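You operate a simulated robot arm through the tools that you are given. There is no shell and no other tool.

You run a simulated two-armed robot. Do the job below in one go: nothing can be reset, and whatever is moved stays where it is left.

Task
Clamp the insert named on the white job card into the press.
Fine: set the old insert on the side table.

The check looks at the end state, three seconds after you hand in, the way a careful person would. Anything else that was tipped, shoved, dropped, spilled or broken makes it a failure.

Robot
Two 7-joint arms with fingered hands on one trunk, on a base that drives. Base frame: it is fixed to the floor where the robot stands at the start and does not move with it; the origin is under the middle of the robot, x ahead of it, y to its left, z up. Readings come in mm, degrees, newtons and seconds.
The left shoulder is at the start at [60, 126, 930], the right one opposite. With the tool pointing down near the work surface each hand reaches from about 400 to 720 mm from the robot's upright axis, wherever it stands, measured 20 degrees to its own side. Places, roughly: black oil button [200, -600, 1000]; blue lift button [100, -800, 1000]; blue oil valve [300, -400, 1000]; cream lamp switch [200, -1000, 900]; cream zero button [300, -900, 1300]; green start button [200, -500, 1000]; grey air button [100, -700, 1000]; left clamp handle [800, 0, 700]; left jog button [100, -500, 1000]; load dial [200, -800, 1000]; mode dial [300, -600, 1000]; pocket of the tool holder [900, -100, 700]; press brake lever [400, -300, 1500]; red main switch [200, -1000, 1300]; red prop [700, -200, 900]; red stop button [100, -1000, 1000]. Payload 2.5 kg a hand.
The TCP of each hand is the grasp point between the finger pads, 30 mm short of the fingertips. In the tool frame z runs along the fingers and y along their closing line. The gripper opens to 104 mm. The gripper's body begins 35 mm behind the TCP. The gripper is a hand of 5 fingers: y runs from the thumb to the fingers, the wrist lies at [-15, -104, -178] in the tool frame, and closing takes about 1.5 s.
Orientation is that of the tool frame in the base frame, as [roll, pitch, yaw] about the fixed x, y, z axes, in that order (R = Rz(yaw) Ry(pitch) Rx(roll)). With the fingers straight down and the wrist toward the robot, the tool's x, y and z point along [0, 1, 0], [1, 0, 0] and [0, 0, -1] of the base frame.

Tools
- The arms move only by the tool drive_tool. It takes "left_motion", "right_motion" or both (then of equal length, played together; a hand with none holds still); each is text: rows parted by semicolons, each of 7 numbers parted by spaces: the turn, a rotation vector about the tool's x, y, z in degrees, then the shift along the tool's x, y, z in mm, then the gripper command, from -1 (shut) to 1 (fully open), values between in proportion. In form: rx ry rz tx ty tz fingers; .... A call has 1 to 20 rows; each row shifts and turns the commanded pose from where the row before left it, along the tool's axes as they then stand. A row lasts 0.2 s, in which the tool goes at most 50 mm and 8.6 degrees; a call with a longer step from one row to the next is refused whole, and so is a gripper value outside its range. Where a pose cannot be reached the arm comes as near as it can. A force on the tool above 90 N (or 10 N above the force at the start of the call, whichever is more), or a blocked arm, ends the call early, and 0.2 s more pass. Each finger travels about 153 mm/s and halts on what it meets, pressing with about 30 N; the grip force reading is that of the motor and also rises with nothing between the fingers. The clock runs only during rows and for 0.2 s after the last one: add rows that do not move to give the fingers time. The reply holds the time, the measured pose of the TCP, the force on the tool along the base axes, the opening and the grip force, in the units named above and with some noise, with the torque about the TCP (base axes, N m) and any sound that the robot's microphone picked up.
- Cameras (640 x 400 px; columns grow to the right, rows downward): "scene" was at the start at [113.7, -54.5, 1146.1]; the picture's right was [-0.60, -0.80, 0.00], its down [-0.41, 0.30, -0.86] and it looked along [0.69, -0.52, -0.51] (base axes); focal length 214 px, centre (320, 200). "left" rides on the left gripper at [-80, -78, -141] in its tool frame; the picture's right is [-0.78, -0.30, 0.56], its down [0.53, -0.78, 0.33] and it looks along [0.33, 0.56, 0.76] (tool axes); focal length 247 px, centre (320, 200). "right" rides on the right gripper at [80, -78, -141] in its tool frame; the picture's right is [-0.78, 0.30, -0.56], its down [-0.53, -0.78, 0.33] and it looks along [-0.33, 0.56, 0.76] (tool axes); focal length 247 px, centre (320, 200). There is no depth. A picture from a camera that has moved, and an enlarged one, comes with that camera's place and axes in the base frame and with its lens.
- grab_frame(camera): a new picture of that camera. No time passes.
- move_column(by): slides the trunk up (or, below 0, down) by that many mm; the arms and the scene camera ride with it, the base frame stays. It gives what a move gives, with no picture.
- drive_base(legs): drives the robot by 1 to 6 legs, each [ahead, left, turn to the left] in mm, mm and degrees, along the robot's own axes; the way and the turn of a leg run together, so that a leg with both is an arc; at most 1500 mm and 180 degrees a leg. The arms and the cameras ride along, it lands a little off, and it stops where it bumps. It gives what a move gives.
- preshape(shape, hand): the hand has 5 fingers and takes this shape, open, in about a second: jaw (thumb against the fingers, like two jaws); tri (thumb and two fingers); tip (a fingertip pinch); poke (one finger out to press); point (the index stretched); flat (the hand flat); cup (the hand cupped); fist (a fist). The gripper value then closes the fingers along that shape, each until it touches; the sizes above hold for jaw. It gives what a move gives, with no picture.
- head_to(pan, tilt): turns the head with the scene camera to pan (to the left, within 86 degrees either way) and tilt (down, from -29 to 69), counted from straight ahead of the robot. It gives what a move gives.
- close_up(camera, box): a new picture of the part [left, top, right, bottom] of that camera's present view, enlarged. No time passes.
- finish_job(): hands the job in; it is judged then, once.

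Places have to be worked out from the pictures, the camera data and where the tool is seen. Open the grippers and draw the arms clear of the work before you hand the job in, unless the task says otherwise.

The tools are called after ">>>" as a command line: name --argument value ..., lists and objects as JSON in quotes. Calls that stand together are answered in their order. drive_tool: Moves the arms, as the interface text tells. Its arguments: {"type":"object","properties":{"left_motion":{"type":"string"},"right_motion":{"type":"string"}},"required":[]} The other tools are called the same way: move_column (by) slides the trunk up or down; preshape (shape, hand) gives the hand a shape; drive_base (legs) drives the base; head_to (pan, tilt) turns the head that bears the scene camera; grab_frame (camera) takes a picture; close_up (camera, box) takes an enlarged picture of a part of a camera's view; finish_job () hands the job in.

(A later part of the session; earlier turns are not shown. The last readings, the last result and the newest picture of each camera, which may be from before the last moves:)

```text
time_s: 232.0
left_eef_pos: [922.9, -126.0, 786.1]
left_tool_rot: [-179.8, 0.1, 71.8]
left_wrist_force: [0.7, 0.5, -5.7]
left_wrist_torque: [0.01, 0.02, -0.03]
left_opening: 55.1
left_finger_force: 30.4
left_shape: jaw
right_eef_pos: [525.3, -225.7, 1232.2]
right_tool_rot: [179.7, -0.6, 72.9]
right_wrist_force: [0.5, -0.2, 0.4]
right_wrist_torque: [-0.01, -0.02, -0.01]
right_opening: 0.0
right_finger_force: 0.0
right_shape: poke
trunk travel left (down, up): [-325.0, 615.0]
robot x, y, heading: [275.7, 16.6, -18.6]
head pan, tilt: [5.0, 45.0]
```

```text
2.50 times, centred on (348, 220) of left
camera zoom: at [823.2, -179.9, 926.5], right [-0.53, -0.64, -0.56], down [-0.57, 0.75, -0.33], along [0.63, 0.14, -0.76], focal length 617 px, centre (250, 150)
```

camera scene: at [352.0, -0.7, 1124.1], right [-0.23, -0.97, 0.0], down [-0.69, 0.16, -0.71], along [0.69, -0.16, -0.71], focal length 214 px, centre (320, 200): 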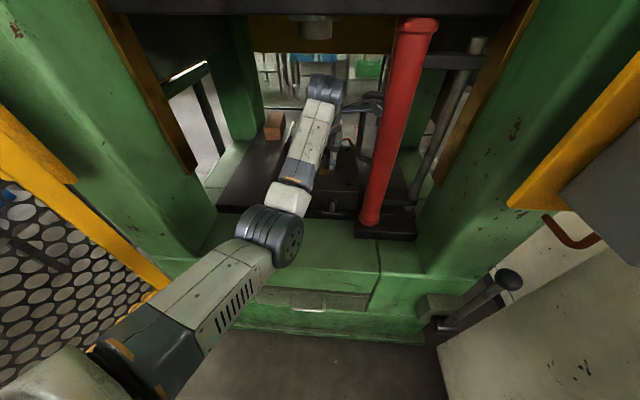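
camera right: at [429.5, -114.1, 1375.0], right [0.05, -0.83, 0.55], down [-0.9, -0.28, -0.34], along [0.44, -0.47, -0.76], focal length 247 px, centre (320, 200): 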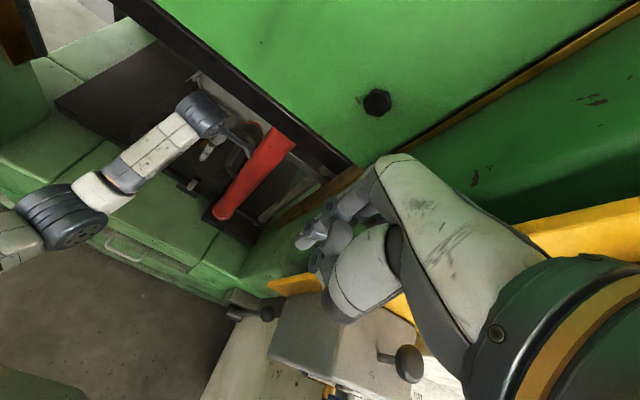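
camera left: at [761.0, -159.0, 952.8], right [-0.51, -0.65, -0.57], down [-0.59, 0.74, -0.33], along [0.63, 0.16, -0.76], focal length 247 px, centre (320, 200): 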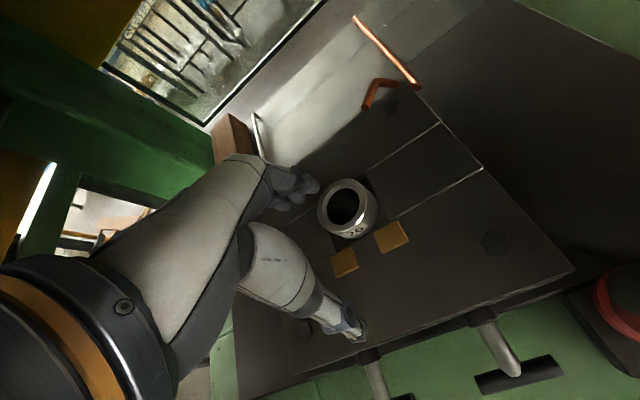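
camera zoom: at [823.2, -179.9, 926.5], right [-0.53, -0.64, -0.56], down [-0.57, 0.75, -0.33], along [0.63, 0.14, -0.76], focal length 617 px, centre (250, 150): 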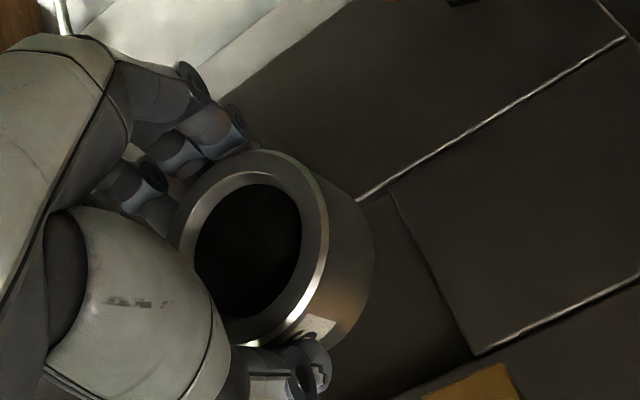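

The insert is out (about 0.6 kg), revealing a square pocket. I raise slightly and back straight out of the press.

>>> drive_tool --left_motion "0 0 0 0 0 -10 -1; 0 0 0 0 0 -8 -1; 0 0 0 0 0 0 -1"

>>> drive_base --legs '[[-200, 0, 0], [-250, 0, 0]]'

>>> grab_frame --camera "scene"

>>> grab_frame --camera "left"

```text
time_s: 232.8
left_eef_pos: [921.6, -127.1, 804.1]
left_tool_rot: [-179.7, 0.2, 71.7]
left_wrist_force: [0.2, 0.5, -6.0]
left_wrist_torque: [0.04, 0.06, -0.01]
left_opening: 54.9
left_finger_force: 29.8
left_shape: jaw
right_eef_pos: [525.5, -226.1, 1232.3]
right_tool_rot: [179.8, -0.6, 73.0]
right_wrist_force: [-0.5, -0.1, -0.2]
right_wrist_torque: [0.01, 0.0, 0.01]
right_opening: 0.2
right_finger_force: 0.1
right_shape: poke
trunk travel left (down, up): [-325.0, 615.0]
robot x, y, heading: [276.7, 16.2, -18.4]
head pan, tilt: [5.0, 45.0]
```

```text
time_s: 235.8
left_eef_pos: [495.9, 16.1, 803.8]
left_tool_rot: [-179.8, 0.0, 71.7]
left_wrist_force: [0.2, -0.1, -6.7]
left_wrist_torque: [0.03, 0.03, 0.0]
left_opening: 55.2
left_finger_force: 30.0
left_shape: jaw
right_eef_pos: [98.8, -83.0, 1232.5]
right_tool_rot: [179.8, -0.6, 73.1]
right_wrist_force: [-0.3, 0.0, 0.0]
right_wrist_torque: [0.03, 0.04, -0.01]
right_opening: 0.1
right_finger_force: 0.0
right_shape: poke
trunk travel left (down, up): [-325.0, 615.0]
robot x, y, heading: [-146.3, 159.8, -18.5]
head pan, tilt: [5.0, 45.0]
```

```text
taken
camera scene: at [-31.0, 127.4, 1124.1], right [-0.23, -0.97, 0.0], down [-0.69, 0.16, -0.71], along [0.69, -0.16, -0.71], focal length 214 px, centre (320, 200)
```

scene: 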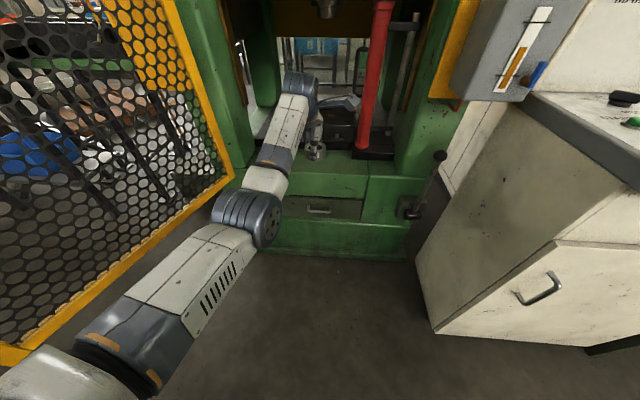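

```text
taken
camera left: at [396.7, -37.4, 944.6], right [-0.53, -0.64, -0.56], down [-0.57, 0.75, -0.33], along [0.63, 0.14, -0.76], focal length 247 px, centre (320, 200)
```

left: 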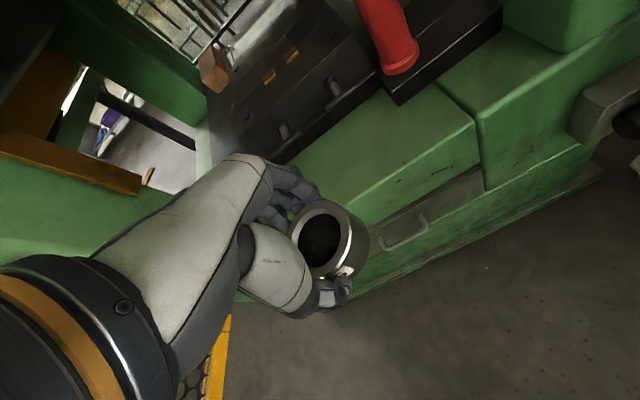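

I back off further, tuck the left hand (with the insert) to a compact pose, and raise the trunk for travelling.

>>> drive_base --legs '[[-240, 0, 0]]'

>>> drive_tool --left_motion "0 0 0 13 -24 -17 -1; 0 0 0 13 -24 -17 -1; 0 0 0 13 -24 -17 -1; 0 0 0 13 -24 -17 -1; 0 0 0 13 -24 -17 -1; 0 0 0 13 -24 -17 -1; 0 0 0 13 -24 -17 -1; 0 0 0 13 -24 -17 -1; 0 0 0 13 -24 -17 -1; 0 0 0 13 -24 -17 -1; 0 0 0 0 0 0 -1"

>>> move_column --by 300

>>> grab_frame --camera "scene"

```text
time_s: 237.6
left_eef_pos: [268.9, 92.3, 803.5]
left_tool_rot: [-179.8, -0.1, 71.8]
left_wrist_force: [-0.3, 0.2, -6.3]
left_wrist_torque: [0.01, 0.04, 0.0]
left_opening: 55.0
left_finger_force: 30.0
left_shape: jaw
right_eef_pos: [-128.2, -8.2, 1233.5]
right_tool_rot: [179.8, -0.6, 73.0]
right_wrist_force: [-0.3, -0.2, -0.1]
right_wrist_torque: [0.0, -0.02, -0.04]
right_opening: 0.0
right_finger_force: 0.1
right_shape: poke
trunk travel left (down, up): [-325.0, 615.0]
robot x, y, heading: [-376.9, 235.5, -18.7]
head pan, tilt: [5.0, 45.0]
```

```text
time_s: 240.0
left_eef_pos: [174.2, 293.6, 962.6]
left_tool_rot: [-179.8, 0.1, 71.7]
left_wrist_force: [0.4, -0.3, -6.1]
left_wrist_torque: [-0.02, 0.0, -0.01]
left_opening: 55.0
left_finger_force: 30.1
left_shape: jaw
left hand out of reach, approached as far as the arm can: row 6, 7, 8, 9, 10
right_eef_pos: [-128.1, -7.4, 1232.5]
right_tool_rot: [179.8, -0.6, 72.9]
right_wrist_force: [-0.1, -0.2, -0.6]
right_wrist_torque: [-0.02, -0.01, -0.01]
right_opening: 0.3
right_finger_force: 0.2
right_shape: poke
trunk travel left (down, up): [-325.0, 615.0]
robot x, y, heading: [-378.8, 234.5, -18.6]
head pan, tilt: [5.0, 45.0]
```

```text
time_s: 243.0
left_eef_pos: [174.4, 294.2, 1262.5]
left_tool_rot: [-179.9, 0.1, 71.7]
left_wrist_force: [-0.7, 0.6, -6.0]
left_wrist_torque: [0.04, 0.07, 0.03]
left_opening: 55.1
left_finger_force: 29.7
left_shape: jaw
right_eef_pos: [-127.7, -7.1, 1533.7]
right_tool_rot: [179.9, -0.5, 73.0]
right_wrist_force: [0.4, -0.1, -0.1]
right_wrist_torque: [-0.02, 0.01, -0.01]
right_opening: 0.0
right_finger_force: 0.0
right_shape: poke
trunk travel left (down, up): [-625.0, 315.0]
robot x, y, heading: [-377.5, 237.7, -18.7]
head pan, tilt: [5.0, 45.0]
```

```text
taken
camera scene: at [-257.9, 203.5, 1424.0], right [-0.23, -0.97, 0.0], down [-0.69, 0.17, -0.71], along [0.69, -0.17, -0.71], focal length 214 px, centre (320, 200)
```

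scene: 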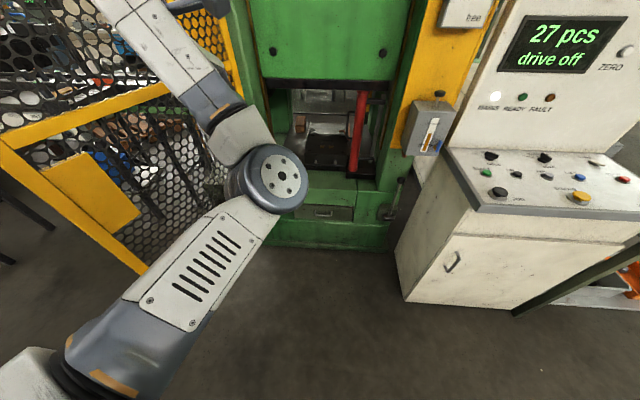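

The insert is held well. I drive toward the side table along the earlier safe corridor.

>>> drive_base --legs '[[0, 0, -63.2], [543, 0, 0], [0, 0, -24.8]]'

>>> grab_frame --camera "scene"

```text
time_s: 250.2
left_eef_pos: [-227.6, -856.8, 1262.6]
left_tool_rot: [-179.8, 0.0, -16.6]
left_wrist_force: [0.4, 1.0, -6.3]
left_wrist_torque: [0.06, -0.03, -0.02]
left_opening: 54.7
left_finger_force: 29.7
left_shape: jaw
right_eef_pos: [-537.8, -564.0, 1531.6]
right_tool_rot: [179.8, -0.6, -15.2]
right_wrist_force: [0.7, -0.2, -0.3]
right_wrist_torque: [0.02, -0.01, -0.01]
right_opening: 0.3
right_finger_force: 0.0
right_shape: poke
trunk travel left (down, up): [-625.0, 315.0]
robot x, y, heading: [-303.6, -309.9, -106.9]
head pan, tilt: [5.0, 45.0]
```

```text
taken
camera scene: at [-329.4, -426.2, 1424.1], right [-0.98, 0.2, 0.0], down [0.14, 0.69, -0.71], along [-0.14, -0.69, -0.71], focal length 214 px, centre (320, 200)
```

scene: 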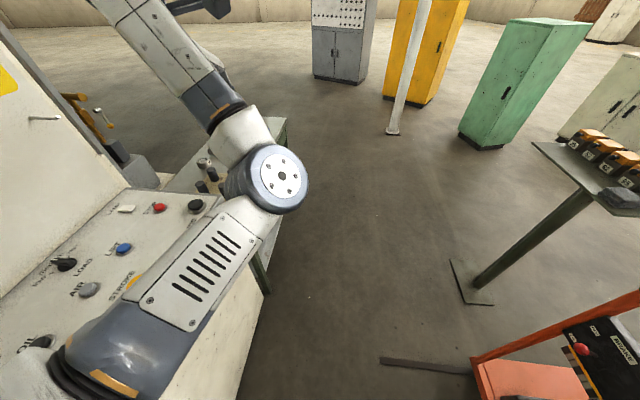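

Corridor is clear. I drive on to the side table and turn to face it.

>>> drive_base --legs '[[1310, 0, 0], [0, 0, 89.3]]'

>>> head_to --pan 0 --tilt 45

>>> grab_frame --camera "scene"

>>> grab_frame --camera "right"

```text
time_s: 260.6
left_eef_pos: [-139.4, -1509.2, 1262.0]
left_tool_rot: [-179.7, 0.0, 71.5]
left_wrist_force: [-0.3, -0.6, -6.3]
left_wrist_torque: [0.04, 0.02, 0.01]
left_opening: 54.4
left_finger_force: 30.1
left_shape: jaw
right_eef_pos: [-443.5, -1810.4, 1531.9]
right_tool_rot: [179.7, -0.6, 72.8]
right_wrist_force: [0.7, 0.1, 0.2]
right_wrist_torque: [-0.03, -0.02, 0.0]
right_opening: 0.0
right_finger_force: 0.0
right_shape: poke
trunk travel left (down, up): [-625.0, 315.0]
robot x, y, heading: [-690.6, -1564.8, -18.7]
head pan, tilt: [5.0, 45.0]
```

```text
time_s: 261.3
left_eef_pos: [-138.7, -1510.0, 1261.7]
left_tool_rot: [-179.7, 0.1, 71.5]
left_wrist_force: [0.0, -0.3, -6.8]
left_wrist_torque: [0.0, 0.02, 0.02]
left_opening: 54.4
left_finger_force: 30.3
left_shape: jaw
right_eef_pos: [-443.2, -1810.1, 1531.6]
right_tool_rot: [179.8, -0.5, 72.8]
right_wrist_force: [-0.6, -0.8, -0.4]
right_wrist_torque: [-0.02, 0.02, 0.01]
right_opening: 0.1
right_finger_force: 0.0
right_shape: poke
trunk travel left (down, up): [-625.0, 315.0]
robot x, y, heading: [-690.5, -1569.3, -18.9]
head pan, tilt: [0.0, 45.0]
```

```text
taken
camera scene: at [-573.7, -1605.5, 1424.1], right [-0.32, -0.95, 0.0], down [-0.67, 0.23, -0.71], along [0.67, -0.23, -0.71], focal length 214 px, centre (320, 200)
```

scene: 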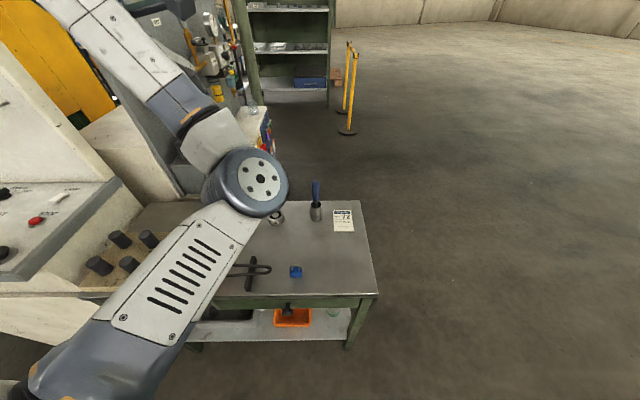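

```text
taken
camera right: at [-494.3, -1712.4, 1674.8], right [0.05, -0.83, 0.55], down [-0.9, -0.28, -0.34], along [0.44, -0.48, -0.76], focal length 247 px, centre (320, 200)
```

right: 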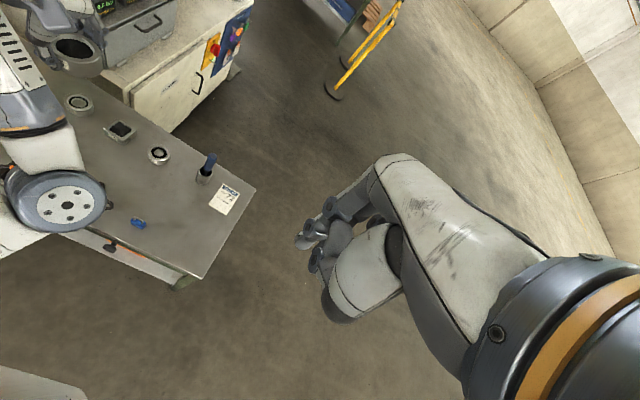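

I zoom both cameras for accurate triangulation of the table surface and objects.

>>> close_up --camera "scene" --box '[240, 180, 400, 300]'

>>> close_up --camera "right" --box '[60, 80, 260, 280]'

```text
3.33 times, centred on (320, 240) of scene
camera zoom: at [-573.7, -1605.5, 1424.1], right [-0.32, -0.95, 0.0], down [-0.67, 0.23, -0.71], along [0.67, -0.23, -0.71], focal length 715 px, centre (320, 67)
```

zoom: 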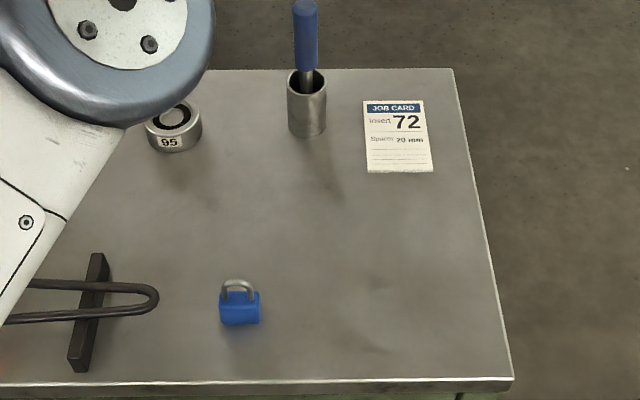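

```text
2.00 times, centred on (160, 180) of right
camera zoom: at [-494.3, -1712.4, 1674.8], right [0.05, -0.83, 0.55], down [-0.9, -0.28, -0.34], along [0.44, -0.48, -0.76], focal length 494 px, centre (640, 240)
```

zoom: 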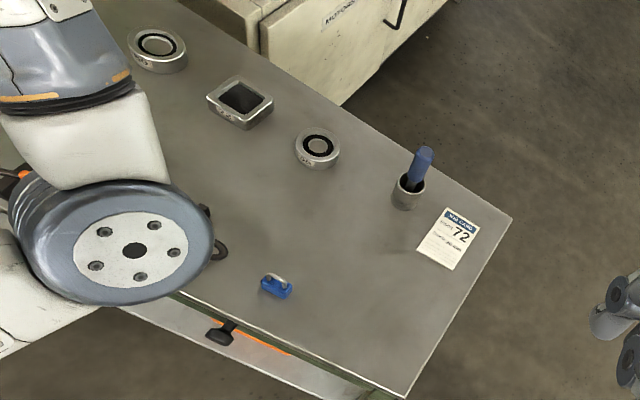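

Positions now: cup (-63,-1765), card corner (-135,-1813), padlock (-257,-1635), insert 95 (-29,-1619). A free spot is S≈(-200,-1715). I move the hand over it high up, then lower the trunk.

>>> drive_tool --left_motion "0 0 0 -36 1 0 -1; 0 0 0 -36 1 0 -1; 0 0 0 -36 2 0 -1; 0 0 0 -36 2 0 -1; 0 0 0 -36 2 0 -1; 0 0 0 -34 0 0 -1; 0 0 0 0 0 0 -1"

>>> grab_frame --camera "scene"

>>> grab_frame --camera "left"

```text
time_s: 262.9
left_eef_pos: [-156.6, -1715.2, 1263.1]
left_tool_rot: [-179.6, 0.1, 71.4]
left_wrist_force: [0.4, 0.0, -6.3]
left_wrist_torque: [0.01, -0.03, 0.01]
left_opening: 54.5
left_finger_force: 29.9
left_shape: jaw
left hand out of reach, approached as far as the arm can: row 1, 2, 3, 4
right_eef_pos: [-442.9, -1810.2, 1532.2]
right_tool_rot: [179.7, -0.6, 72.8]
right_wrist_force: [0.4, -0.1, 0.4]
right_wrist_torque: [-0.03, -0.01, -0.01]
right_opening: 0.0
right_finger_force: 0.1
right_shape: poke
trunk travel left (down, up): [-625.0, 315.0]
robot x, y, heading: [-691.5, -1562.6, -18.8]
head pan, tilt: [0.0, 45.0]
```

```text
taken
camera scene: at [-573.6, -1605.4, 1424.0], right [-0.32, -0.95, 0.0], down [-0.67, 0.23, -0.71], along [0.67, -0.23, -0.71], focal length 214 px, centre (320, 200)
```

scene: 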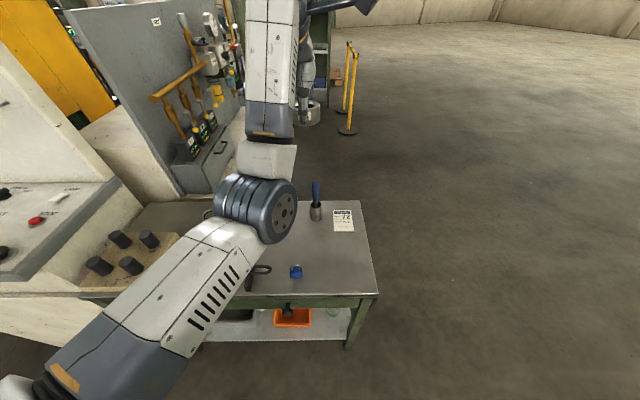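

```text
taken
camera left: at [-256.3, -1766.9, 1403.8], right [-0.53, -0.64, -0.55], down [-0.57, 0.75, -0.33], along [0.63, 0.14, -0.76], focal length 247 px, centre (320, 200)
```

left: 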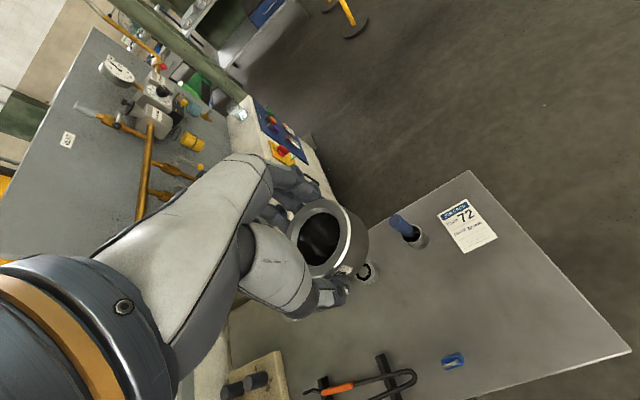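

The elbow hangs low in this posture, so instead of lowering the trunk I lower the hand with the arm itself first.

>>> drive_tool --left_motion "0 0 0 0 -5 35 -1; 0 0 0 0 -5 35 -1; 0 0 0 0 -5 35 -1; 0 0 0 0 -5 35 -1; 0 0 0 0 -5 35 -1; 0 0 0 0 -5 35 -1; 0 0 0 0 -5 35 -1; 0 0 0 0 -5 35 -1; 0 0 0 0 0 0 -1"

>>> grab_frame --camera "scene"

>>> grab_frame --camera "left"

>>> grab_frame --camera "right"

```text
time_s: 265.1
left_eef_pos: [-165.2, -1657.2, 984.5]
left_tool_rot: [178.5, -5.2, 75.3]
left_wrist_force: [0.7, 0.5, -6.4]
left_wrist_torque: [0.0, 0.03, -0.02]
left_opening: 54.0
left_finger_force: 30.0
left_shape: jaw
right_eef_pos: [-441.9, -1810.1, 1532.5]
right_tool_rot: [179.7, -0.7, 72.7]
right_wrist_force: [0.6, -0.7, 0.3]
right_wrist_torque: [-0.04, -0.01, -0.01]
right_opening: 0.0
right_finger_force: 0.0
right_shape: poke
trunk travel left (down, up): [-625.0, 315.0]
robot x, y, heading: [-691.5, -1566.7, -18.8]
head pan, tilt: [0.0, 45.0]
stopped in row 9 (left hand): the arm was blocked; the commanded pose is now the measured one
```

```text
taken
camera scene: at [-573.5, -1605.4, 1424.0], right [-0.32, -0.95, 0.0], down [-0.67, 0.23, -0.71], along [0.67, -0.23, -0.71], focal length 214 px, centre (320, 200)
```

scene: 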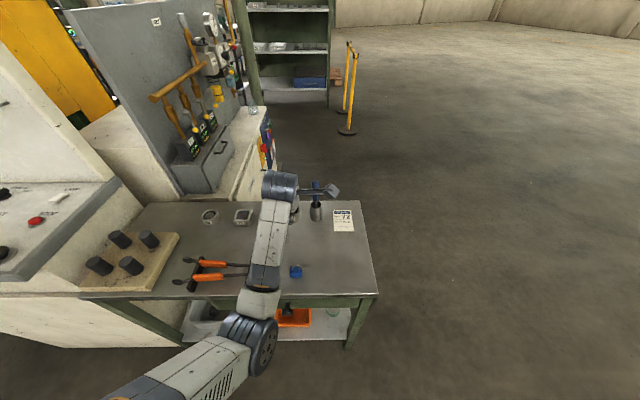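

```text
taken
camera left: at [-268.5, -1726.9, 1115.2], right [-0.46, -0.63, -0.63], down [-0.6, 0.74, -0.3], along [0.66, 0.24, -0.71], focal length 247 px, centre (320, 200)
```

left: 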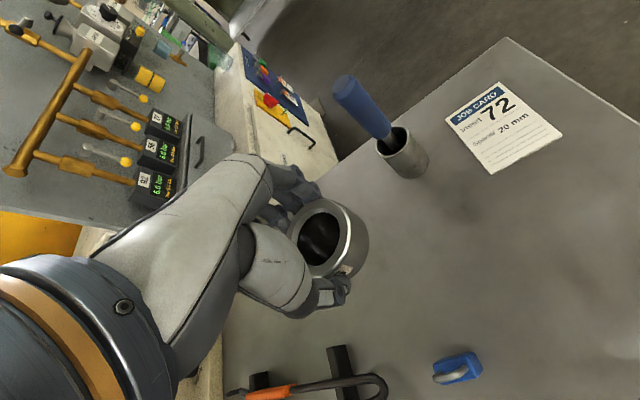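

```text
taken
camera right: at [-494.0, -1712.2, 1674.7], right [0.05, -0.83, 0.55], down [-0.9, -0.28, -0.34], along [0.44, -0.48, -0.76], focal length 247 px, centre (320, 200)
```

right: 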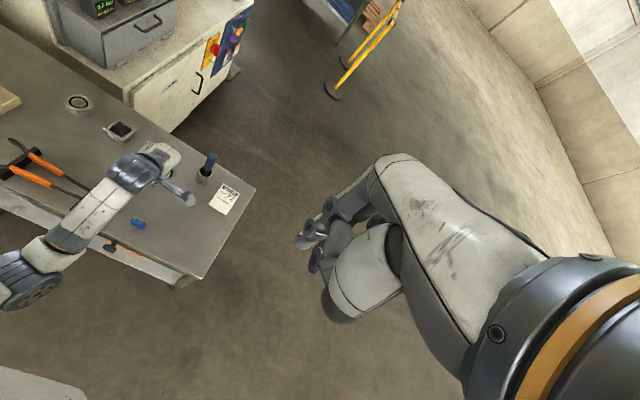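

The arm is at its cross-body limit again (tilted 5°). I move it left and up out of that, straighten it, and shift the base 110 mm right so the spot lies more to the left arm's side.

>>> drive_tool --left_motion "0 0 0 15 0 -25 -1; 0 0 0 15 0 -25 -1; 0 0 0 15 0 -25 -1; 1.5 -3 2 15 0 -10 -1; 0.3 -2 1.5 10 0 0 -1; 0 0 0 0 0 0 -1"

>>> drive_base --legs '[[0, -110, 0]]'

>>> grab_frame --camera "scene"

>>> grab_frame --camera "left"

```text
time_s: 266.5
left_eef_pos: [-153.1, -1600.3, 1075.1]
left_tool_rot: [-179.7, 0.3, 71.4]
left_wrist_force: [0.6, -0.5, -6.8]
left_wrist_torque: [0.0, 0.02, 0.0]
left_opening: 54.0
left_finger_force: 29.9
left_shape: jaw
right_eef_pos: [-442.9, -1810.6, 1533.3]
right_tool_rot: [179.8, -0.6, 72.7]
right_wrist_force: [0.5, 0.1, 0.8]
right_wrist_torque: [-0.04, -0.04, 0.02]
right_opening: 0.0
right_finger_force: 0.1
right_shape: poke
trunk travel left (down, up): [-625.0, 315.0]
robot x, y, heading: [-693.1, -1565.3, -18.5]
head pan, tilt: [0.0, 45.0]
```

```text
time_s: 267.7
left_eef_pos: [-186.9, -1703.1, 1074.9]
left_tool_rot: [-179.7, 0.2, 71.5]
left_wrist_force: [0.1, -0.1, -6.7]
left_wrist_torque: [0.02, 0.04, 0.02]
left_opening: 53.9
left_finger_force: 29.9
left_shape: jaw
right_eef_pos: [-476.7, -1914.1, 1532.4]
right_tool_rot: [179.7, -0.6, 72.8]
right_wrist_force: [0.4, -0.4, -0.3]
right_wrist_torque: [0.01, -0.03, -0.01]
right_opening: 0.0
right_finger_force: 0.0
right_shape: poke
trunk travel left (down, up): [-625.0, 315.0]
robot x, y, heading: [-728.4, -1666.5, -18.9]
head pan, tilt: [0.0, 45.0]
```

```text
taken
camera scene: at [-608.8, -1709.1, 1424.1], right [-0.32, -0.95, 0.0], down [-0.67, 0.23, -0.71], along [0.67, -0.23, -0.71], focal length 214 px, centre (320, 200)
```

scene: 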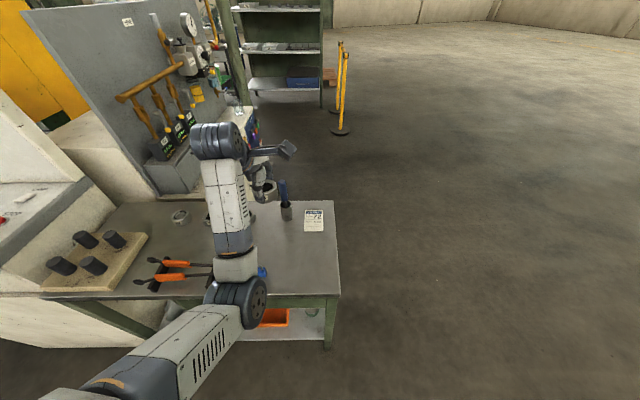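

```text
taken
camera left: at [-287.0, -1755.1, 1216.4], right [-0.53, -0.64, -0.55], down [-0.57, 0.75, -0.33], along [0.63, 0.14, -0.77], focal length 247 px, centre (320, 200)
```

left: 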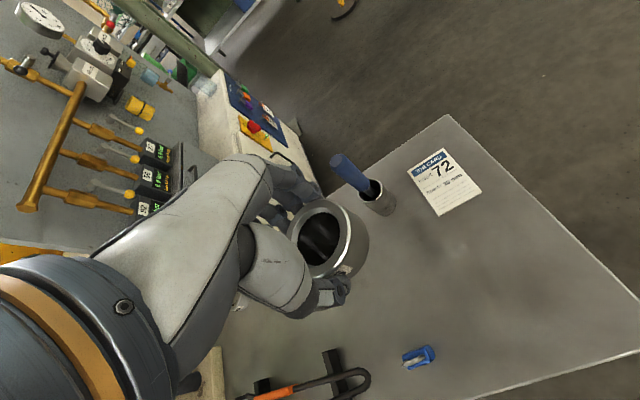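

The spot below the hand is free (cup ~125 mm and padlock ~130 mm away). I lower with the arm in steps.

>>> drive_tool --left_motion "0 0 0 0 0 30 -1; 0 0 0 0 0 30 -1; 0 0 0 0 0 30 -1; 0 0 0 0 0 30 -1; 0 0 0 0 0 30 -1; 0 0 0 0 0 25 -1; 0 0 0 0 0 0 -1"

>>> grab_frame --camera "left"

>>> grab_frame --camera "scene"

```text
time_s: 269.3
left_eef_pos: [-188.4, -1702.5, 899.7]
left_tool_rot: [-179.8, 0.2, 71.4]
left_wrist_force: [0.6, -0.4, -6.4]
left_wrist_torque: [0.03, 0.04, 0.0]
left_opening: 53.7
left_finger_force: 30.5
left_shape: jaw
right_eef_pos: [-477.6, -1913.5, 1532.6]
right_tool_rot: [179.8, -0.6, 73.0]
right_wrist_force: [0.2, 0.1, -0.1]
right_wrist_torque: [-0.01, 0.02, -0.01]
right_opening: 0.0
right_finger_force: 0.0
right_shape: poke
trunk travel left (down, up): [-625.0, 315.0]
robot x, y, heading: [-727.2, -1669.3, -18.6]
head pan, tilt: [0.0, 45.0]
```

```text
taken
camera left: at [-287.5, -1755.1, 1041.2], right [-0.53, -0.64, -0.55], down [-0.57, 0.75, -0.33], along [0.63, 0.14, -0.77], focal length 247 px, centre (320, 200)
```

left: 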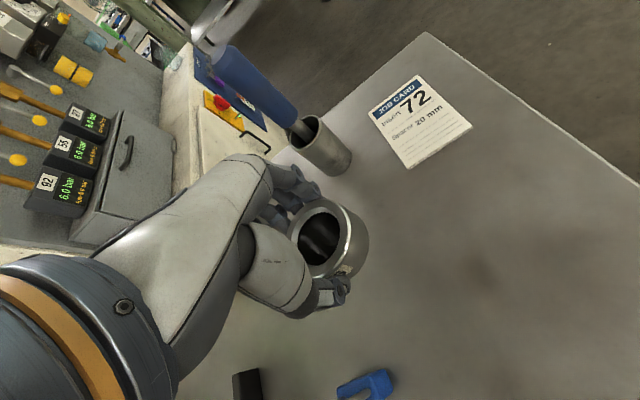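

```text
taken
camera scene: at [-608.5, -1708.3, 1424.1], right [-0.32, -0.95, 0.0], down [-0.67, 0.23, -0.71], along [0.67, -0.23, -0.71], focal length 214 px, centre (320, 200)
```

scene: 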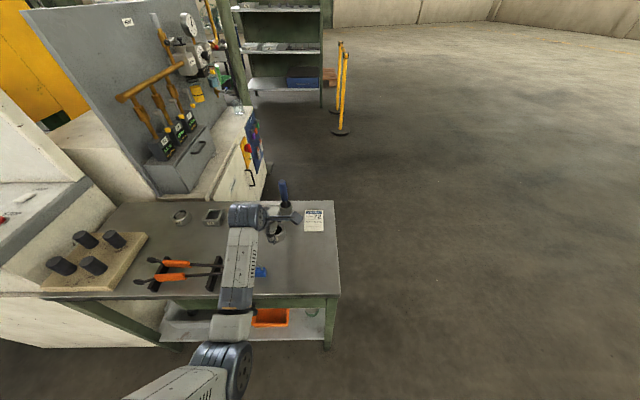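

Clear all round. I lower 60 mm more, then go in small steps until contact.

>>> drive_tool --left_motion "0 0 0 0 0 15 -1; 0 0 0 0 0 15 -1; 0 0 0 0 0 15 -1; 0 0 0 0 0 10 -1; 0 0 0 0 0 0 -1"

>>> grab_frame --camera "left"

>>> close_up --camera "scene" --box '[220, 170, 348, 290]'

```text
time_s: 270.5
left_eef_pos: [-190.0, -1703.6, 844.7]
left_tool_rot: [-179.7, 0.3, 71.4]
left_wrist_force: [-0.2, 0.7, -6.7]
left_wrist_torque: [0.04, 0.03, 0.01]
left_opening: 53.9
left_finger_force: 30.3
left_shape: jaw
right_eef_pos: [-476.6, -1913.6, 1532.7]
right_tool_rot: [179.7, -0.6, 72.9]
right_wrist_force: [-0.5, 0.3, -0.5]
right_wrist_torque: [0.0, 0.01, 0.0]
right_opening: 0.0
right_finger_force: 0.0
right_shape: poke
trunk travel left (down, up): [-625.0, 315.0]
robot x, y, heading: [-724.3, -1666.7, -18.9]
head pan, tilt: [0.0, 45.0]
```

```text
taken
camera left: at [-288.4, -1754.8, 986.0], right [-0.53, -0.64, -0.55], down [-0.57, 0.75, -0.33], along [0.63, 0.14, -0.77], focal length 247 px, centre (320, 200)
```

left: 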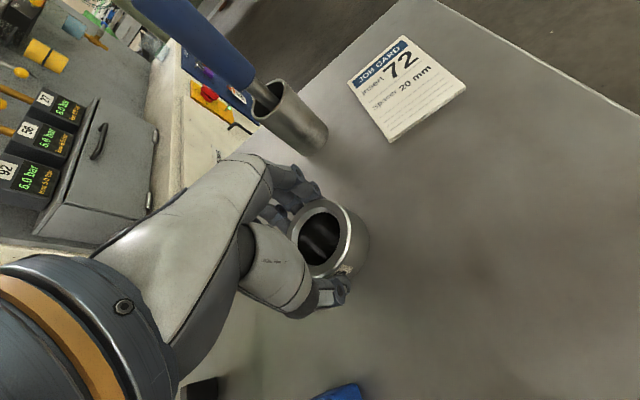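

```text
3.33 times, centred on (284, 230) of scene
camera zoom: at [-608.5, -1708.2, 1424.1], right [-0.32, -0.95, 0.0], down [-0.67, 0.23, -0.71], along [0.67, -0.23, -0.71], focal length 715 px, centre (440, 100)
```

zoom: 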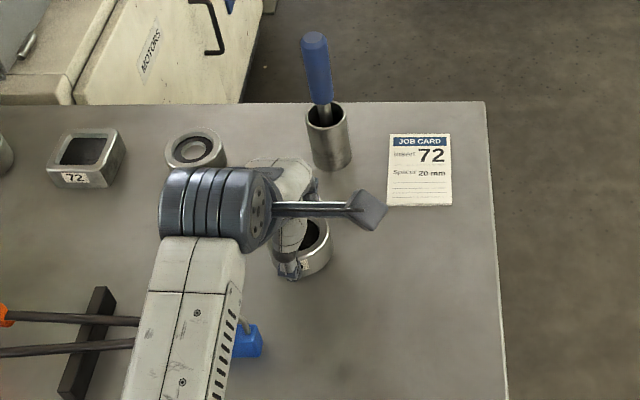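

Nearly there. I lower in 4 mm steps watching for contact.

>>> drive_tool --left_motion "0 0 0 0 0 4 -1; 0 0 0 0 0 4 -1; 0 0 0 0 0 4 -1; 0 0 0 0 0 4 -1"

>>> drive_tool --left_motion "0 0 0 0 0 3 -1; 0 0 0 0 0 3 -1; 0 0 0 0 0 3 -1"

```text
time_s: 271.5
left_eef_pos: [-188.2, -1704.1, 836.7]
left_tool_rot: [179.2, 0.2, 71.5]
left_wrist_force: [-3.6, 3.9, 29.7]
left_wrist_torque: [-0.09, -0.28, 0.04]
left_opening: 54.3
left_finger_force: 29.9
left_shape: jaw
right_eef_pos: [-482.6, -1910.7, 1534.4]
right_tool_rot: [179.5, -0.5, 72.9]
right_wrist_force: [-0.1, 0.2, 0.3]
right_wrist_torque: [-0.03, 0.02, -0.05]
right_opening: 0.1
right_finger_force: 0.1
right_shape: poke
trunk travel left (down, up): [-625.0, 315.0]
robot x, y, heading: [-725.9, -1668.9, -18.5]
head pan, tilt: [0.0, 45.0]
```

```text
time_s: 272.3
left_eef_pos: [-186.6, -1704.1, 831.1]
left_tool_rot: [178.7, 0.3, 71.5]
left_wrist_force: [-6.4, 5.0, 45.3]
left_wrist_torque: [0.27, 0.55, 0.1]
left_opening: 55.6
left_finger_force: 30.1
left_shape: jaw
right_eef_pos: [-484.2, -1912.5, 1533.3]
right_tool_rot: [179.6, -0.6, 72.9]
right_wrist_force: [0.5, 0.3, 0.5]
right_wrist_torque: [-0.01, -0.02, 0.02]
right_opening: 0.1
right_finger_force: 0.1
right_shape: poke
trunk travel left (down, up): [-625.0, 315.0]
robot x, y, heading: [-726.0, -1667.9, -18.7]
head pan, tilt: [0.0, 45.0]
```

The ring is on the table (45 N). I relax the pressure, then open the hand.

>>> drive_tool --left_motion "0 0 0 0 0 -6 -1; 0 0 0 0 0 -5 -1; 0 0 0 0 0 0 -1"

>>> drive_tool --left_motion "0 0 0 0 0 0 0; 0 0 0 0 0 0 0.2; 0 0 0 0 0 0 0.5; 0 0 0 0 0 0 0.8; 0 0 0 0 0 0 1; 0 0 0 0 0 0 1"

>>> close_up --camera "scene" --box '[220, 170, 348, 290]'

>>> grab_frame --camera "left"

```text
time_s: 273.1
left_eef_pos: [-187.5, -1703.3, 832.2]
left_tool_rot: [-179.9, 0.2, 71.4]
left_wrist_force: [4.1, -1.8, 12.7]
left_wrist_torque: [-0.16, -0.4, 0.02]
left_opening: 55.9
left_finger_force: 29.9
left_shape: jaw
right_eef_pos: [-479.4, -1912.3, 1533.5]
right_tool_rot: [179.7, -0.6, 72.9]
right_wrist_force: [-0.2, -0.3, 0.2]
right_wrist_torque: [0.02, 0.01, -0.03]
right_opening: 0.0
right_finger_force: 0.1
right_shape: poke
trunk travel left (down, up): [-625.0, 315.0]
robot x, y, heading: [-723.6, -1670.2, -18.6]
head pan, tilt: [0.0, 45.0]
```

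```text
time_s: 274.5
left_eef_pos: [-190.3, -1703.4, 830.4]
left_tool_rot: [-179.6, 0.2, 71.4]
left_wrist_force: [-1.4, 0.6, 4.5]
left_wrist_torque: [-0.02, -0.19, 0.01]
left_opening: 102.8
left_finger_force: 0.1
left_shape: jaw
right_eef_pos: [-478.3, -1913.2, 1532.1]
right_tool_rot: [179.6, -0.6, 72.8]
right_wrist_force: [0.0, -0.8, -0.6]
right_wrist_torque: [0.01, 0.04, 0.0]
right_opening: 0.0
right_finger_force: 0.0
right_shape: poke
trunk travel left (down, up): [-625.0, 315.0]
robot x, y, heading: [-724.3, -1670.0, -18.6]
head pan, tilt: [0.0, 45.0]
```

```text
3.33 times, centred on (284, 230) of scene
camera zoom: at [-609.8, -1708.1, 1424.1], right [-0.32, -0.95, 0.0], down [-0.67, 0.23, -0.71], along [0.67, -0.23, -0.71], focal length 715 px, centre (440, 100)
```

zoom: 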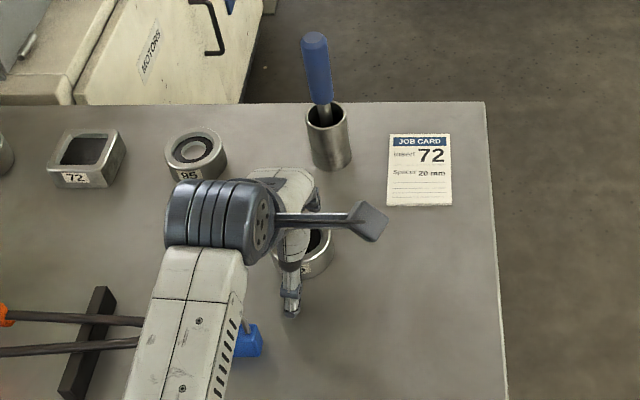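

```text
taken
camera left: at [-289.2, -1754.9, 972.3], right [-0.53, -0.64, -0.55], down [-0.57, 0.75, -0.33], along [0.63, 0.14, -0.77], focal length 247 px, centre (320, 200)
```

left: 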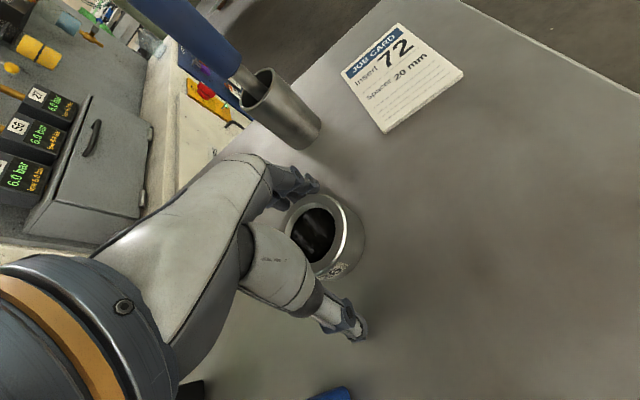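

Released. I lift straight up and check the old insert stands well.

>>> drive_tool --left_motion "0 0 0 0 0 -10 1; 0 0 0 0 0 -20 1; 0 0 0 0 0 -30 1; 0 0 0 0 0 -30 1; 0 0 0 0 0 -30 1; 0 0 0 0 0 -30 1; 0 0 0 0 0 0 1"

>>> grab_frame --camera "left"

>>> close_up --camera "right" --box '[60, 60, 300, 260]'

>>> grab_frame --camera "scene"

```text
time_s: 276.1
left_eef_pos: [-188.4, -1702.1, 982.5]
left_tool_rot: [-179.8, 0.1, 71.4]
left_wrist_force: [-0.9, -0.3, -0.4]
left_wrist_torque: [0.01, 0.01, 0.0]
left_opening: 103.6
left_finger_force: 0.0
left_shape: jaw
right_eef_pos: [-478.4, -1912.8, 1531.7]
right_tool_rot: [179.8, -0.5, 72.8]
right_wrist_force: [0.0, 0.0, -0.1]
right_wrist_torque: [0.02, 0.02, 0.0]
right_opening: 0.0
right_finger_force: 0.1
right_shape: poke
trunk travel left (down, up): [-625.0, 315.0]
robot x, y, heading: [-726.2, -1671.2, -18.8]
head pan, tilt: [0.0, 45.0]
```

```text
taken
camera left: at [-288.0, -1754.8, 1123.8], right [-0.53, -0.64, -0.55], down [-0.57, 0.75, -0.33], along [0.63, 0.14, -0.77], focal length 247 px, centre (320, 200)
```

left: 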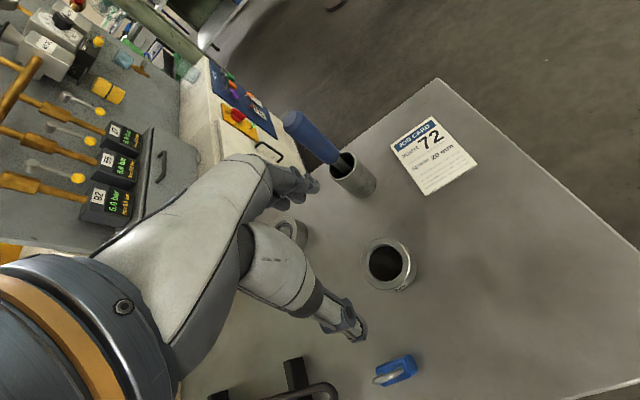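

```text
2.00 times, centred on (180, 160) of right
camera zoom: at [-529.8, -1815.0, 1674.9], right [0.05, -0.83, 0.55], down [-0.9, -0.28, -0.34], along [0.44, -0.48, -0.76], focal length 494 px, centre (600, 280)
```

zoom: 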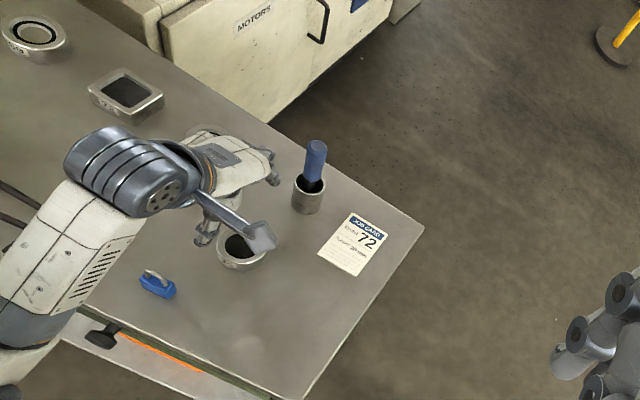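

```text
taken
camera scene: at [-609.1, -1708.2, 1424.1], right [-0.32, -0.95, 0.0], down [-0.67, 0.23, -0.71], along [0.67, -0.23, -0.71], focal length 214 px, centre (320, 200)
```

scene: 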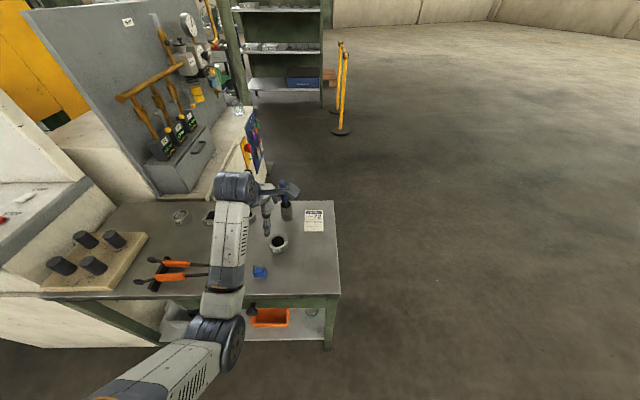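

Insert 26 stands upright at (-190,-1703), table top ≈800. The 72 insert is near (-5,-1510). I shift the base left 250 mm, lower the trunk 100 mm keeping the hand high, and look.

>>> drive_tool --left_motion "0 0 0 0 0 -30 1; 0 0 0 0 0 -30 1; 0 0 0 0 0 -20 1; 0 0 0 0 0 0 1"

>>> drive_base --legs '[[0, 250, 0]]'

>>> move_column --by -100

>>> grab_frame --camera "scene"

>>> grab_frame --camera "left"

>>> grab_frame --camera "right"

```text
time_s: 277.1
left_eef_pos: [-188.2, -1703.1, 1062.3]
left_tool_rot: [-179.7, 0.3, 71.4]
left_wrist_force: [-0.1, -0.2, 0.7]
left_wrist_torque: [0.02, 0.03, -0.01]
left_opening: 103.5
left_finger_force: 0.1
left_shape: jaw
right_eef_pos: [-477.5, -1912.9, 1532.2]
right_tool_rot: [179.9, -0.5, 72.9]
right_wrist_force: [-0.2, -1.1, -0.8]
right_wrist_torque: [-0.04, -0.01, 0.02]
right_opening: 0.0
right_finger_force: 0.1
right_shape: poke
trunk travel left (down, up): [-625.0, 315.0]
robot x, y, heading: [-724.7, -1668.4, -18.6]
head pan, tilt: [0.0, 45.0]
```

```text
time_s: 278.9
left_eef_pos: [-107.5, -1465.5, 1062.1]
left_tool_rot: [-179.8, 0.4, 71.4]
left_wrist_force: [1.2, 0.5, -0.7]
left_wrist_torque: [0.0, 0.0, -0.02]
left_opening: 103.5
left_finger_force: 0.1
left_shape: jaw
right_eef_pos: [-397.6, -1674.9, 1532.2]
right_tool_rot: [179.8, -0.7, 72.8]
right_wrist_force: [-0.3, 0.1, -0.6]
right_wrist_torque: [-0.03, 0.07, 0.02]
right_opening: 0.0
right_finger_force: 0.1
right_shape: poke
trunk travel left (down, up): [-625.0, 315.0]
robot x, y, heading: [-644.9, -1431.8, -18.9]
head pan, tilt: [0.0, 45.0]
```

```text
time_s: 280.2
left_eef_pos: [-108.1, -1466.2, 961.7]
left_tool_rot: [-179.8, 0.2, 71.4]
left_wrist_force: [0.0, 0.0, 0.3]
left_wrist_torque: [0.0, -0.01, 0.03]
left_opening: 103.8
left_finger_force: 0.1
left_shape: jaw
right_eef_pos: [-398.1, -1676.6, 1432.2]
right_tool_rot: [179.8, -0.6, 72.8]
right_wrist_force: [-0.6, 0.4, 0.4]
right_wrist_torque: [0.03, 0.01, -0.04]
right_opening: 0.0
right_finger_force: 0.1
right_shape: poke
trunk travel left (down, up): [-525.0, 415.0]
robot x, y, heading: [-643.3, -1431.1, -18.7]
head pan, tilt: [0.0, 45.0]
```

```text
taken
camera scene: at [-529.1, -1471.5, 1324.2], right [-0.32, -0.95, 0.0], down [-0.67, 0.23, -0.71], along [0.67, -0.23, -0.71], focal length 214 px, centre (320, 200)
```

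scene: 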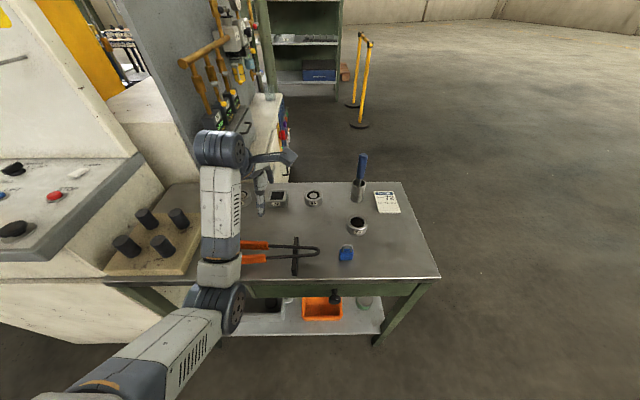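

```text
taken
camera left: at [-207.2, -1517.9, 1103.2], right [-0.53, -0.64, -0.55], down [-0.57, 0.75, -0.33], along [0.63, 0.14, -0.77], focal length 247 px, centre (320, 200)
```

left: 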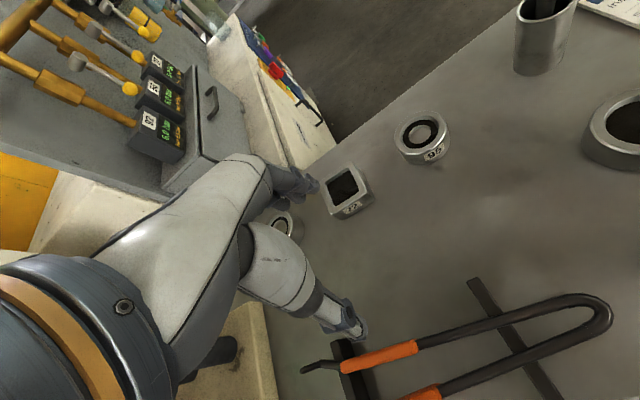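

```text
taken
camera right: at [-449.8, -1578.4, 1575.0], right [0.05, -0.83, 0.55], down [-0.9, -0.28, -0.34], along [0.44, -0.48, -0.76], focal length 247 px, centre (320, 200)
```

right: 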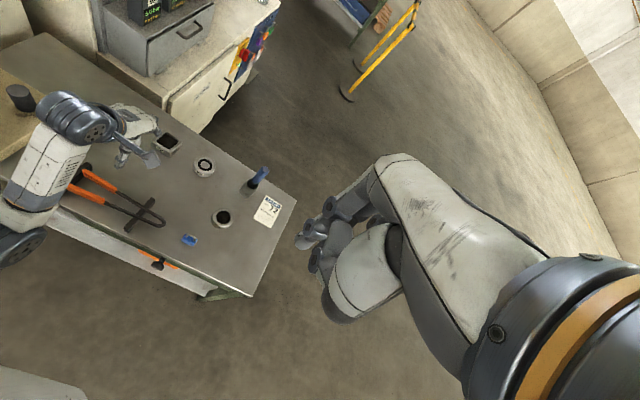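

I zoom the left camera on insert 72 to fix its centre and orientation.

>>> close_up --camera "left" --box '[290, 140, 418, 240]'

>>> close_up --camera "scene" --box '[240, 170, 400, 270]'

>>> close_up --camera "right" --box '[120, 110, 248, 190]'

```text
4.00 times, centred on (354, 190) of left
camera zoom: at [-207.2, -1517.9, 1103.2], right [-0.53, -0.64, -0.55], down [-0.57, 0.75, -0.33], along [0.63, 0.14, -0.77], focal length 988 px, centre (184, 240)
```

zoom: 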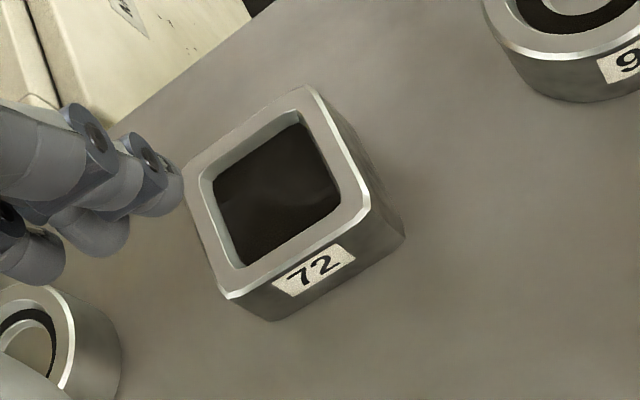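

```text
4.00 times, centred on (320, 220) of scene
camera zoom: at [-529.1, -1471.5, 1324.2], right [-0.32, -0.95, 0.0], down [-0.67, 0.23, -0.71], along [0.67, -0.23, -0.71], focal length 858 px, centre (320, 120)
```

zoom: 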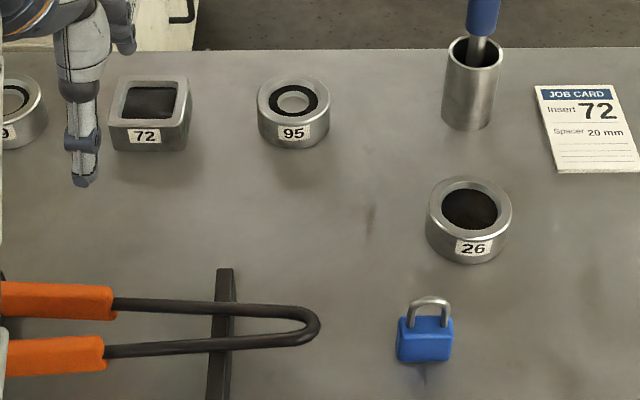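

```text
5.00 times, centred on (184, 150) of right
camera zoom: at [-449.8, -1578.4, 1575.0], right [0.05, -0.83, 0.55], down [-0.9, -0.28, -0.34], along [0.44, -0.48, -0.76], focal length 1235 px, centre (1000, 450)
```

zoom: 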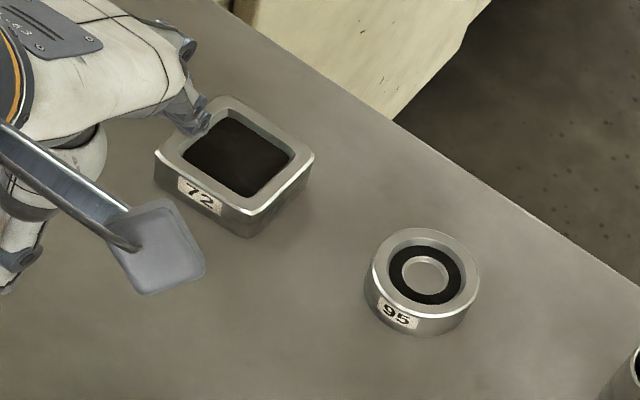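

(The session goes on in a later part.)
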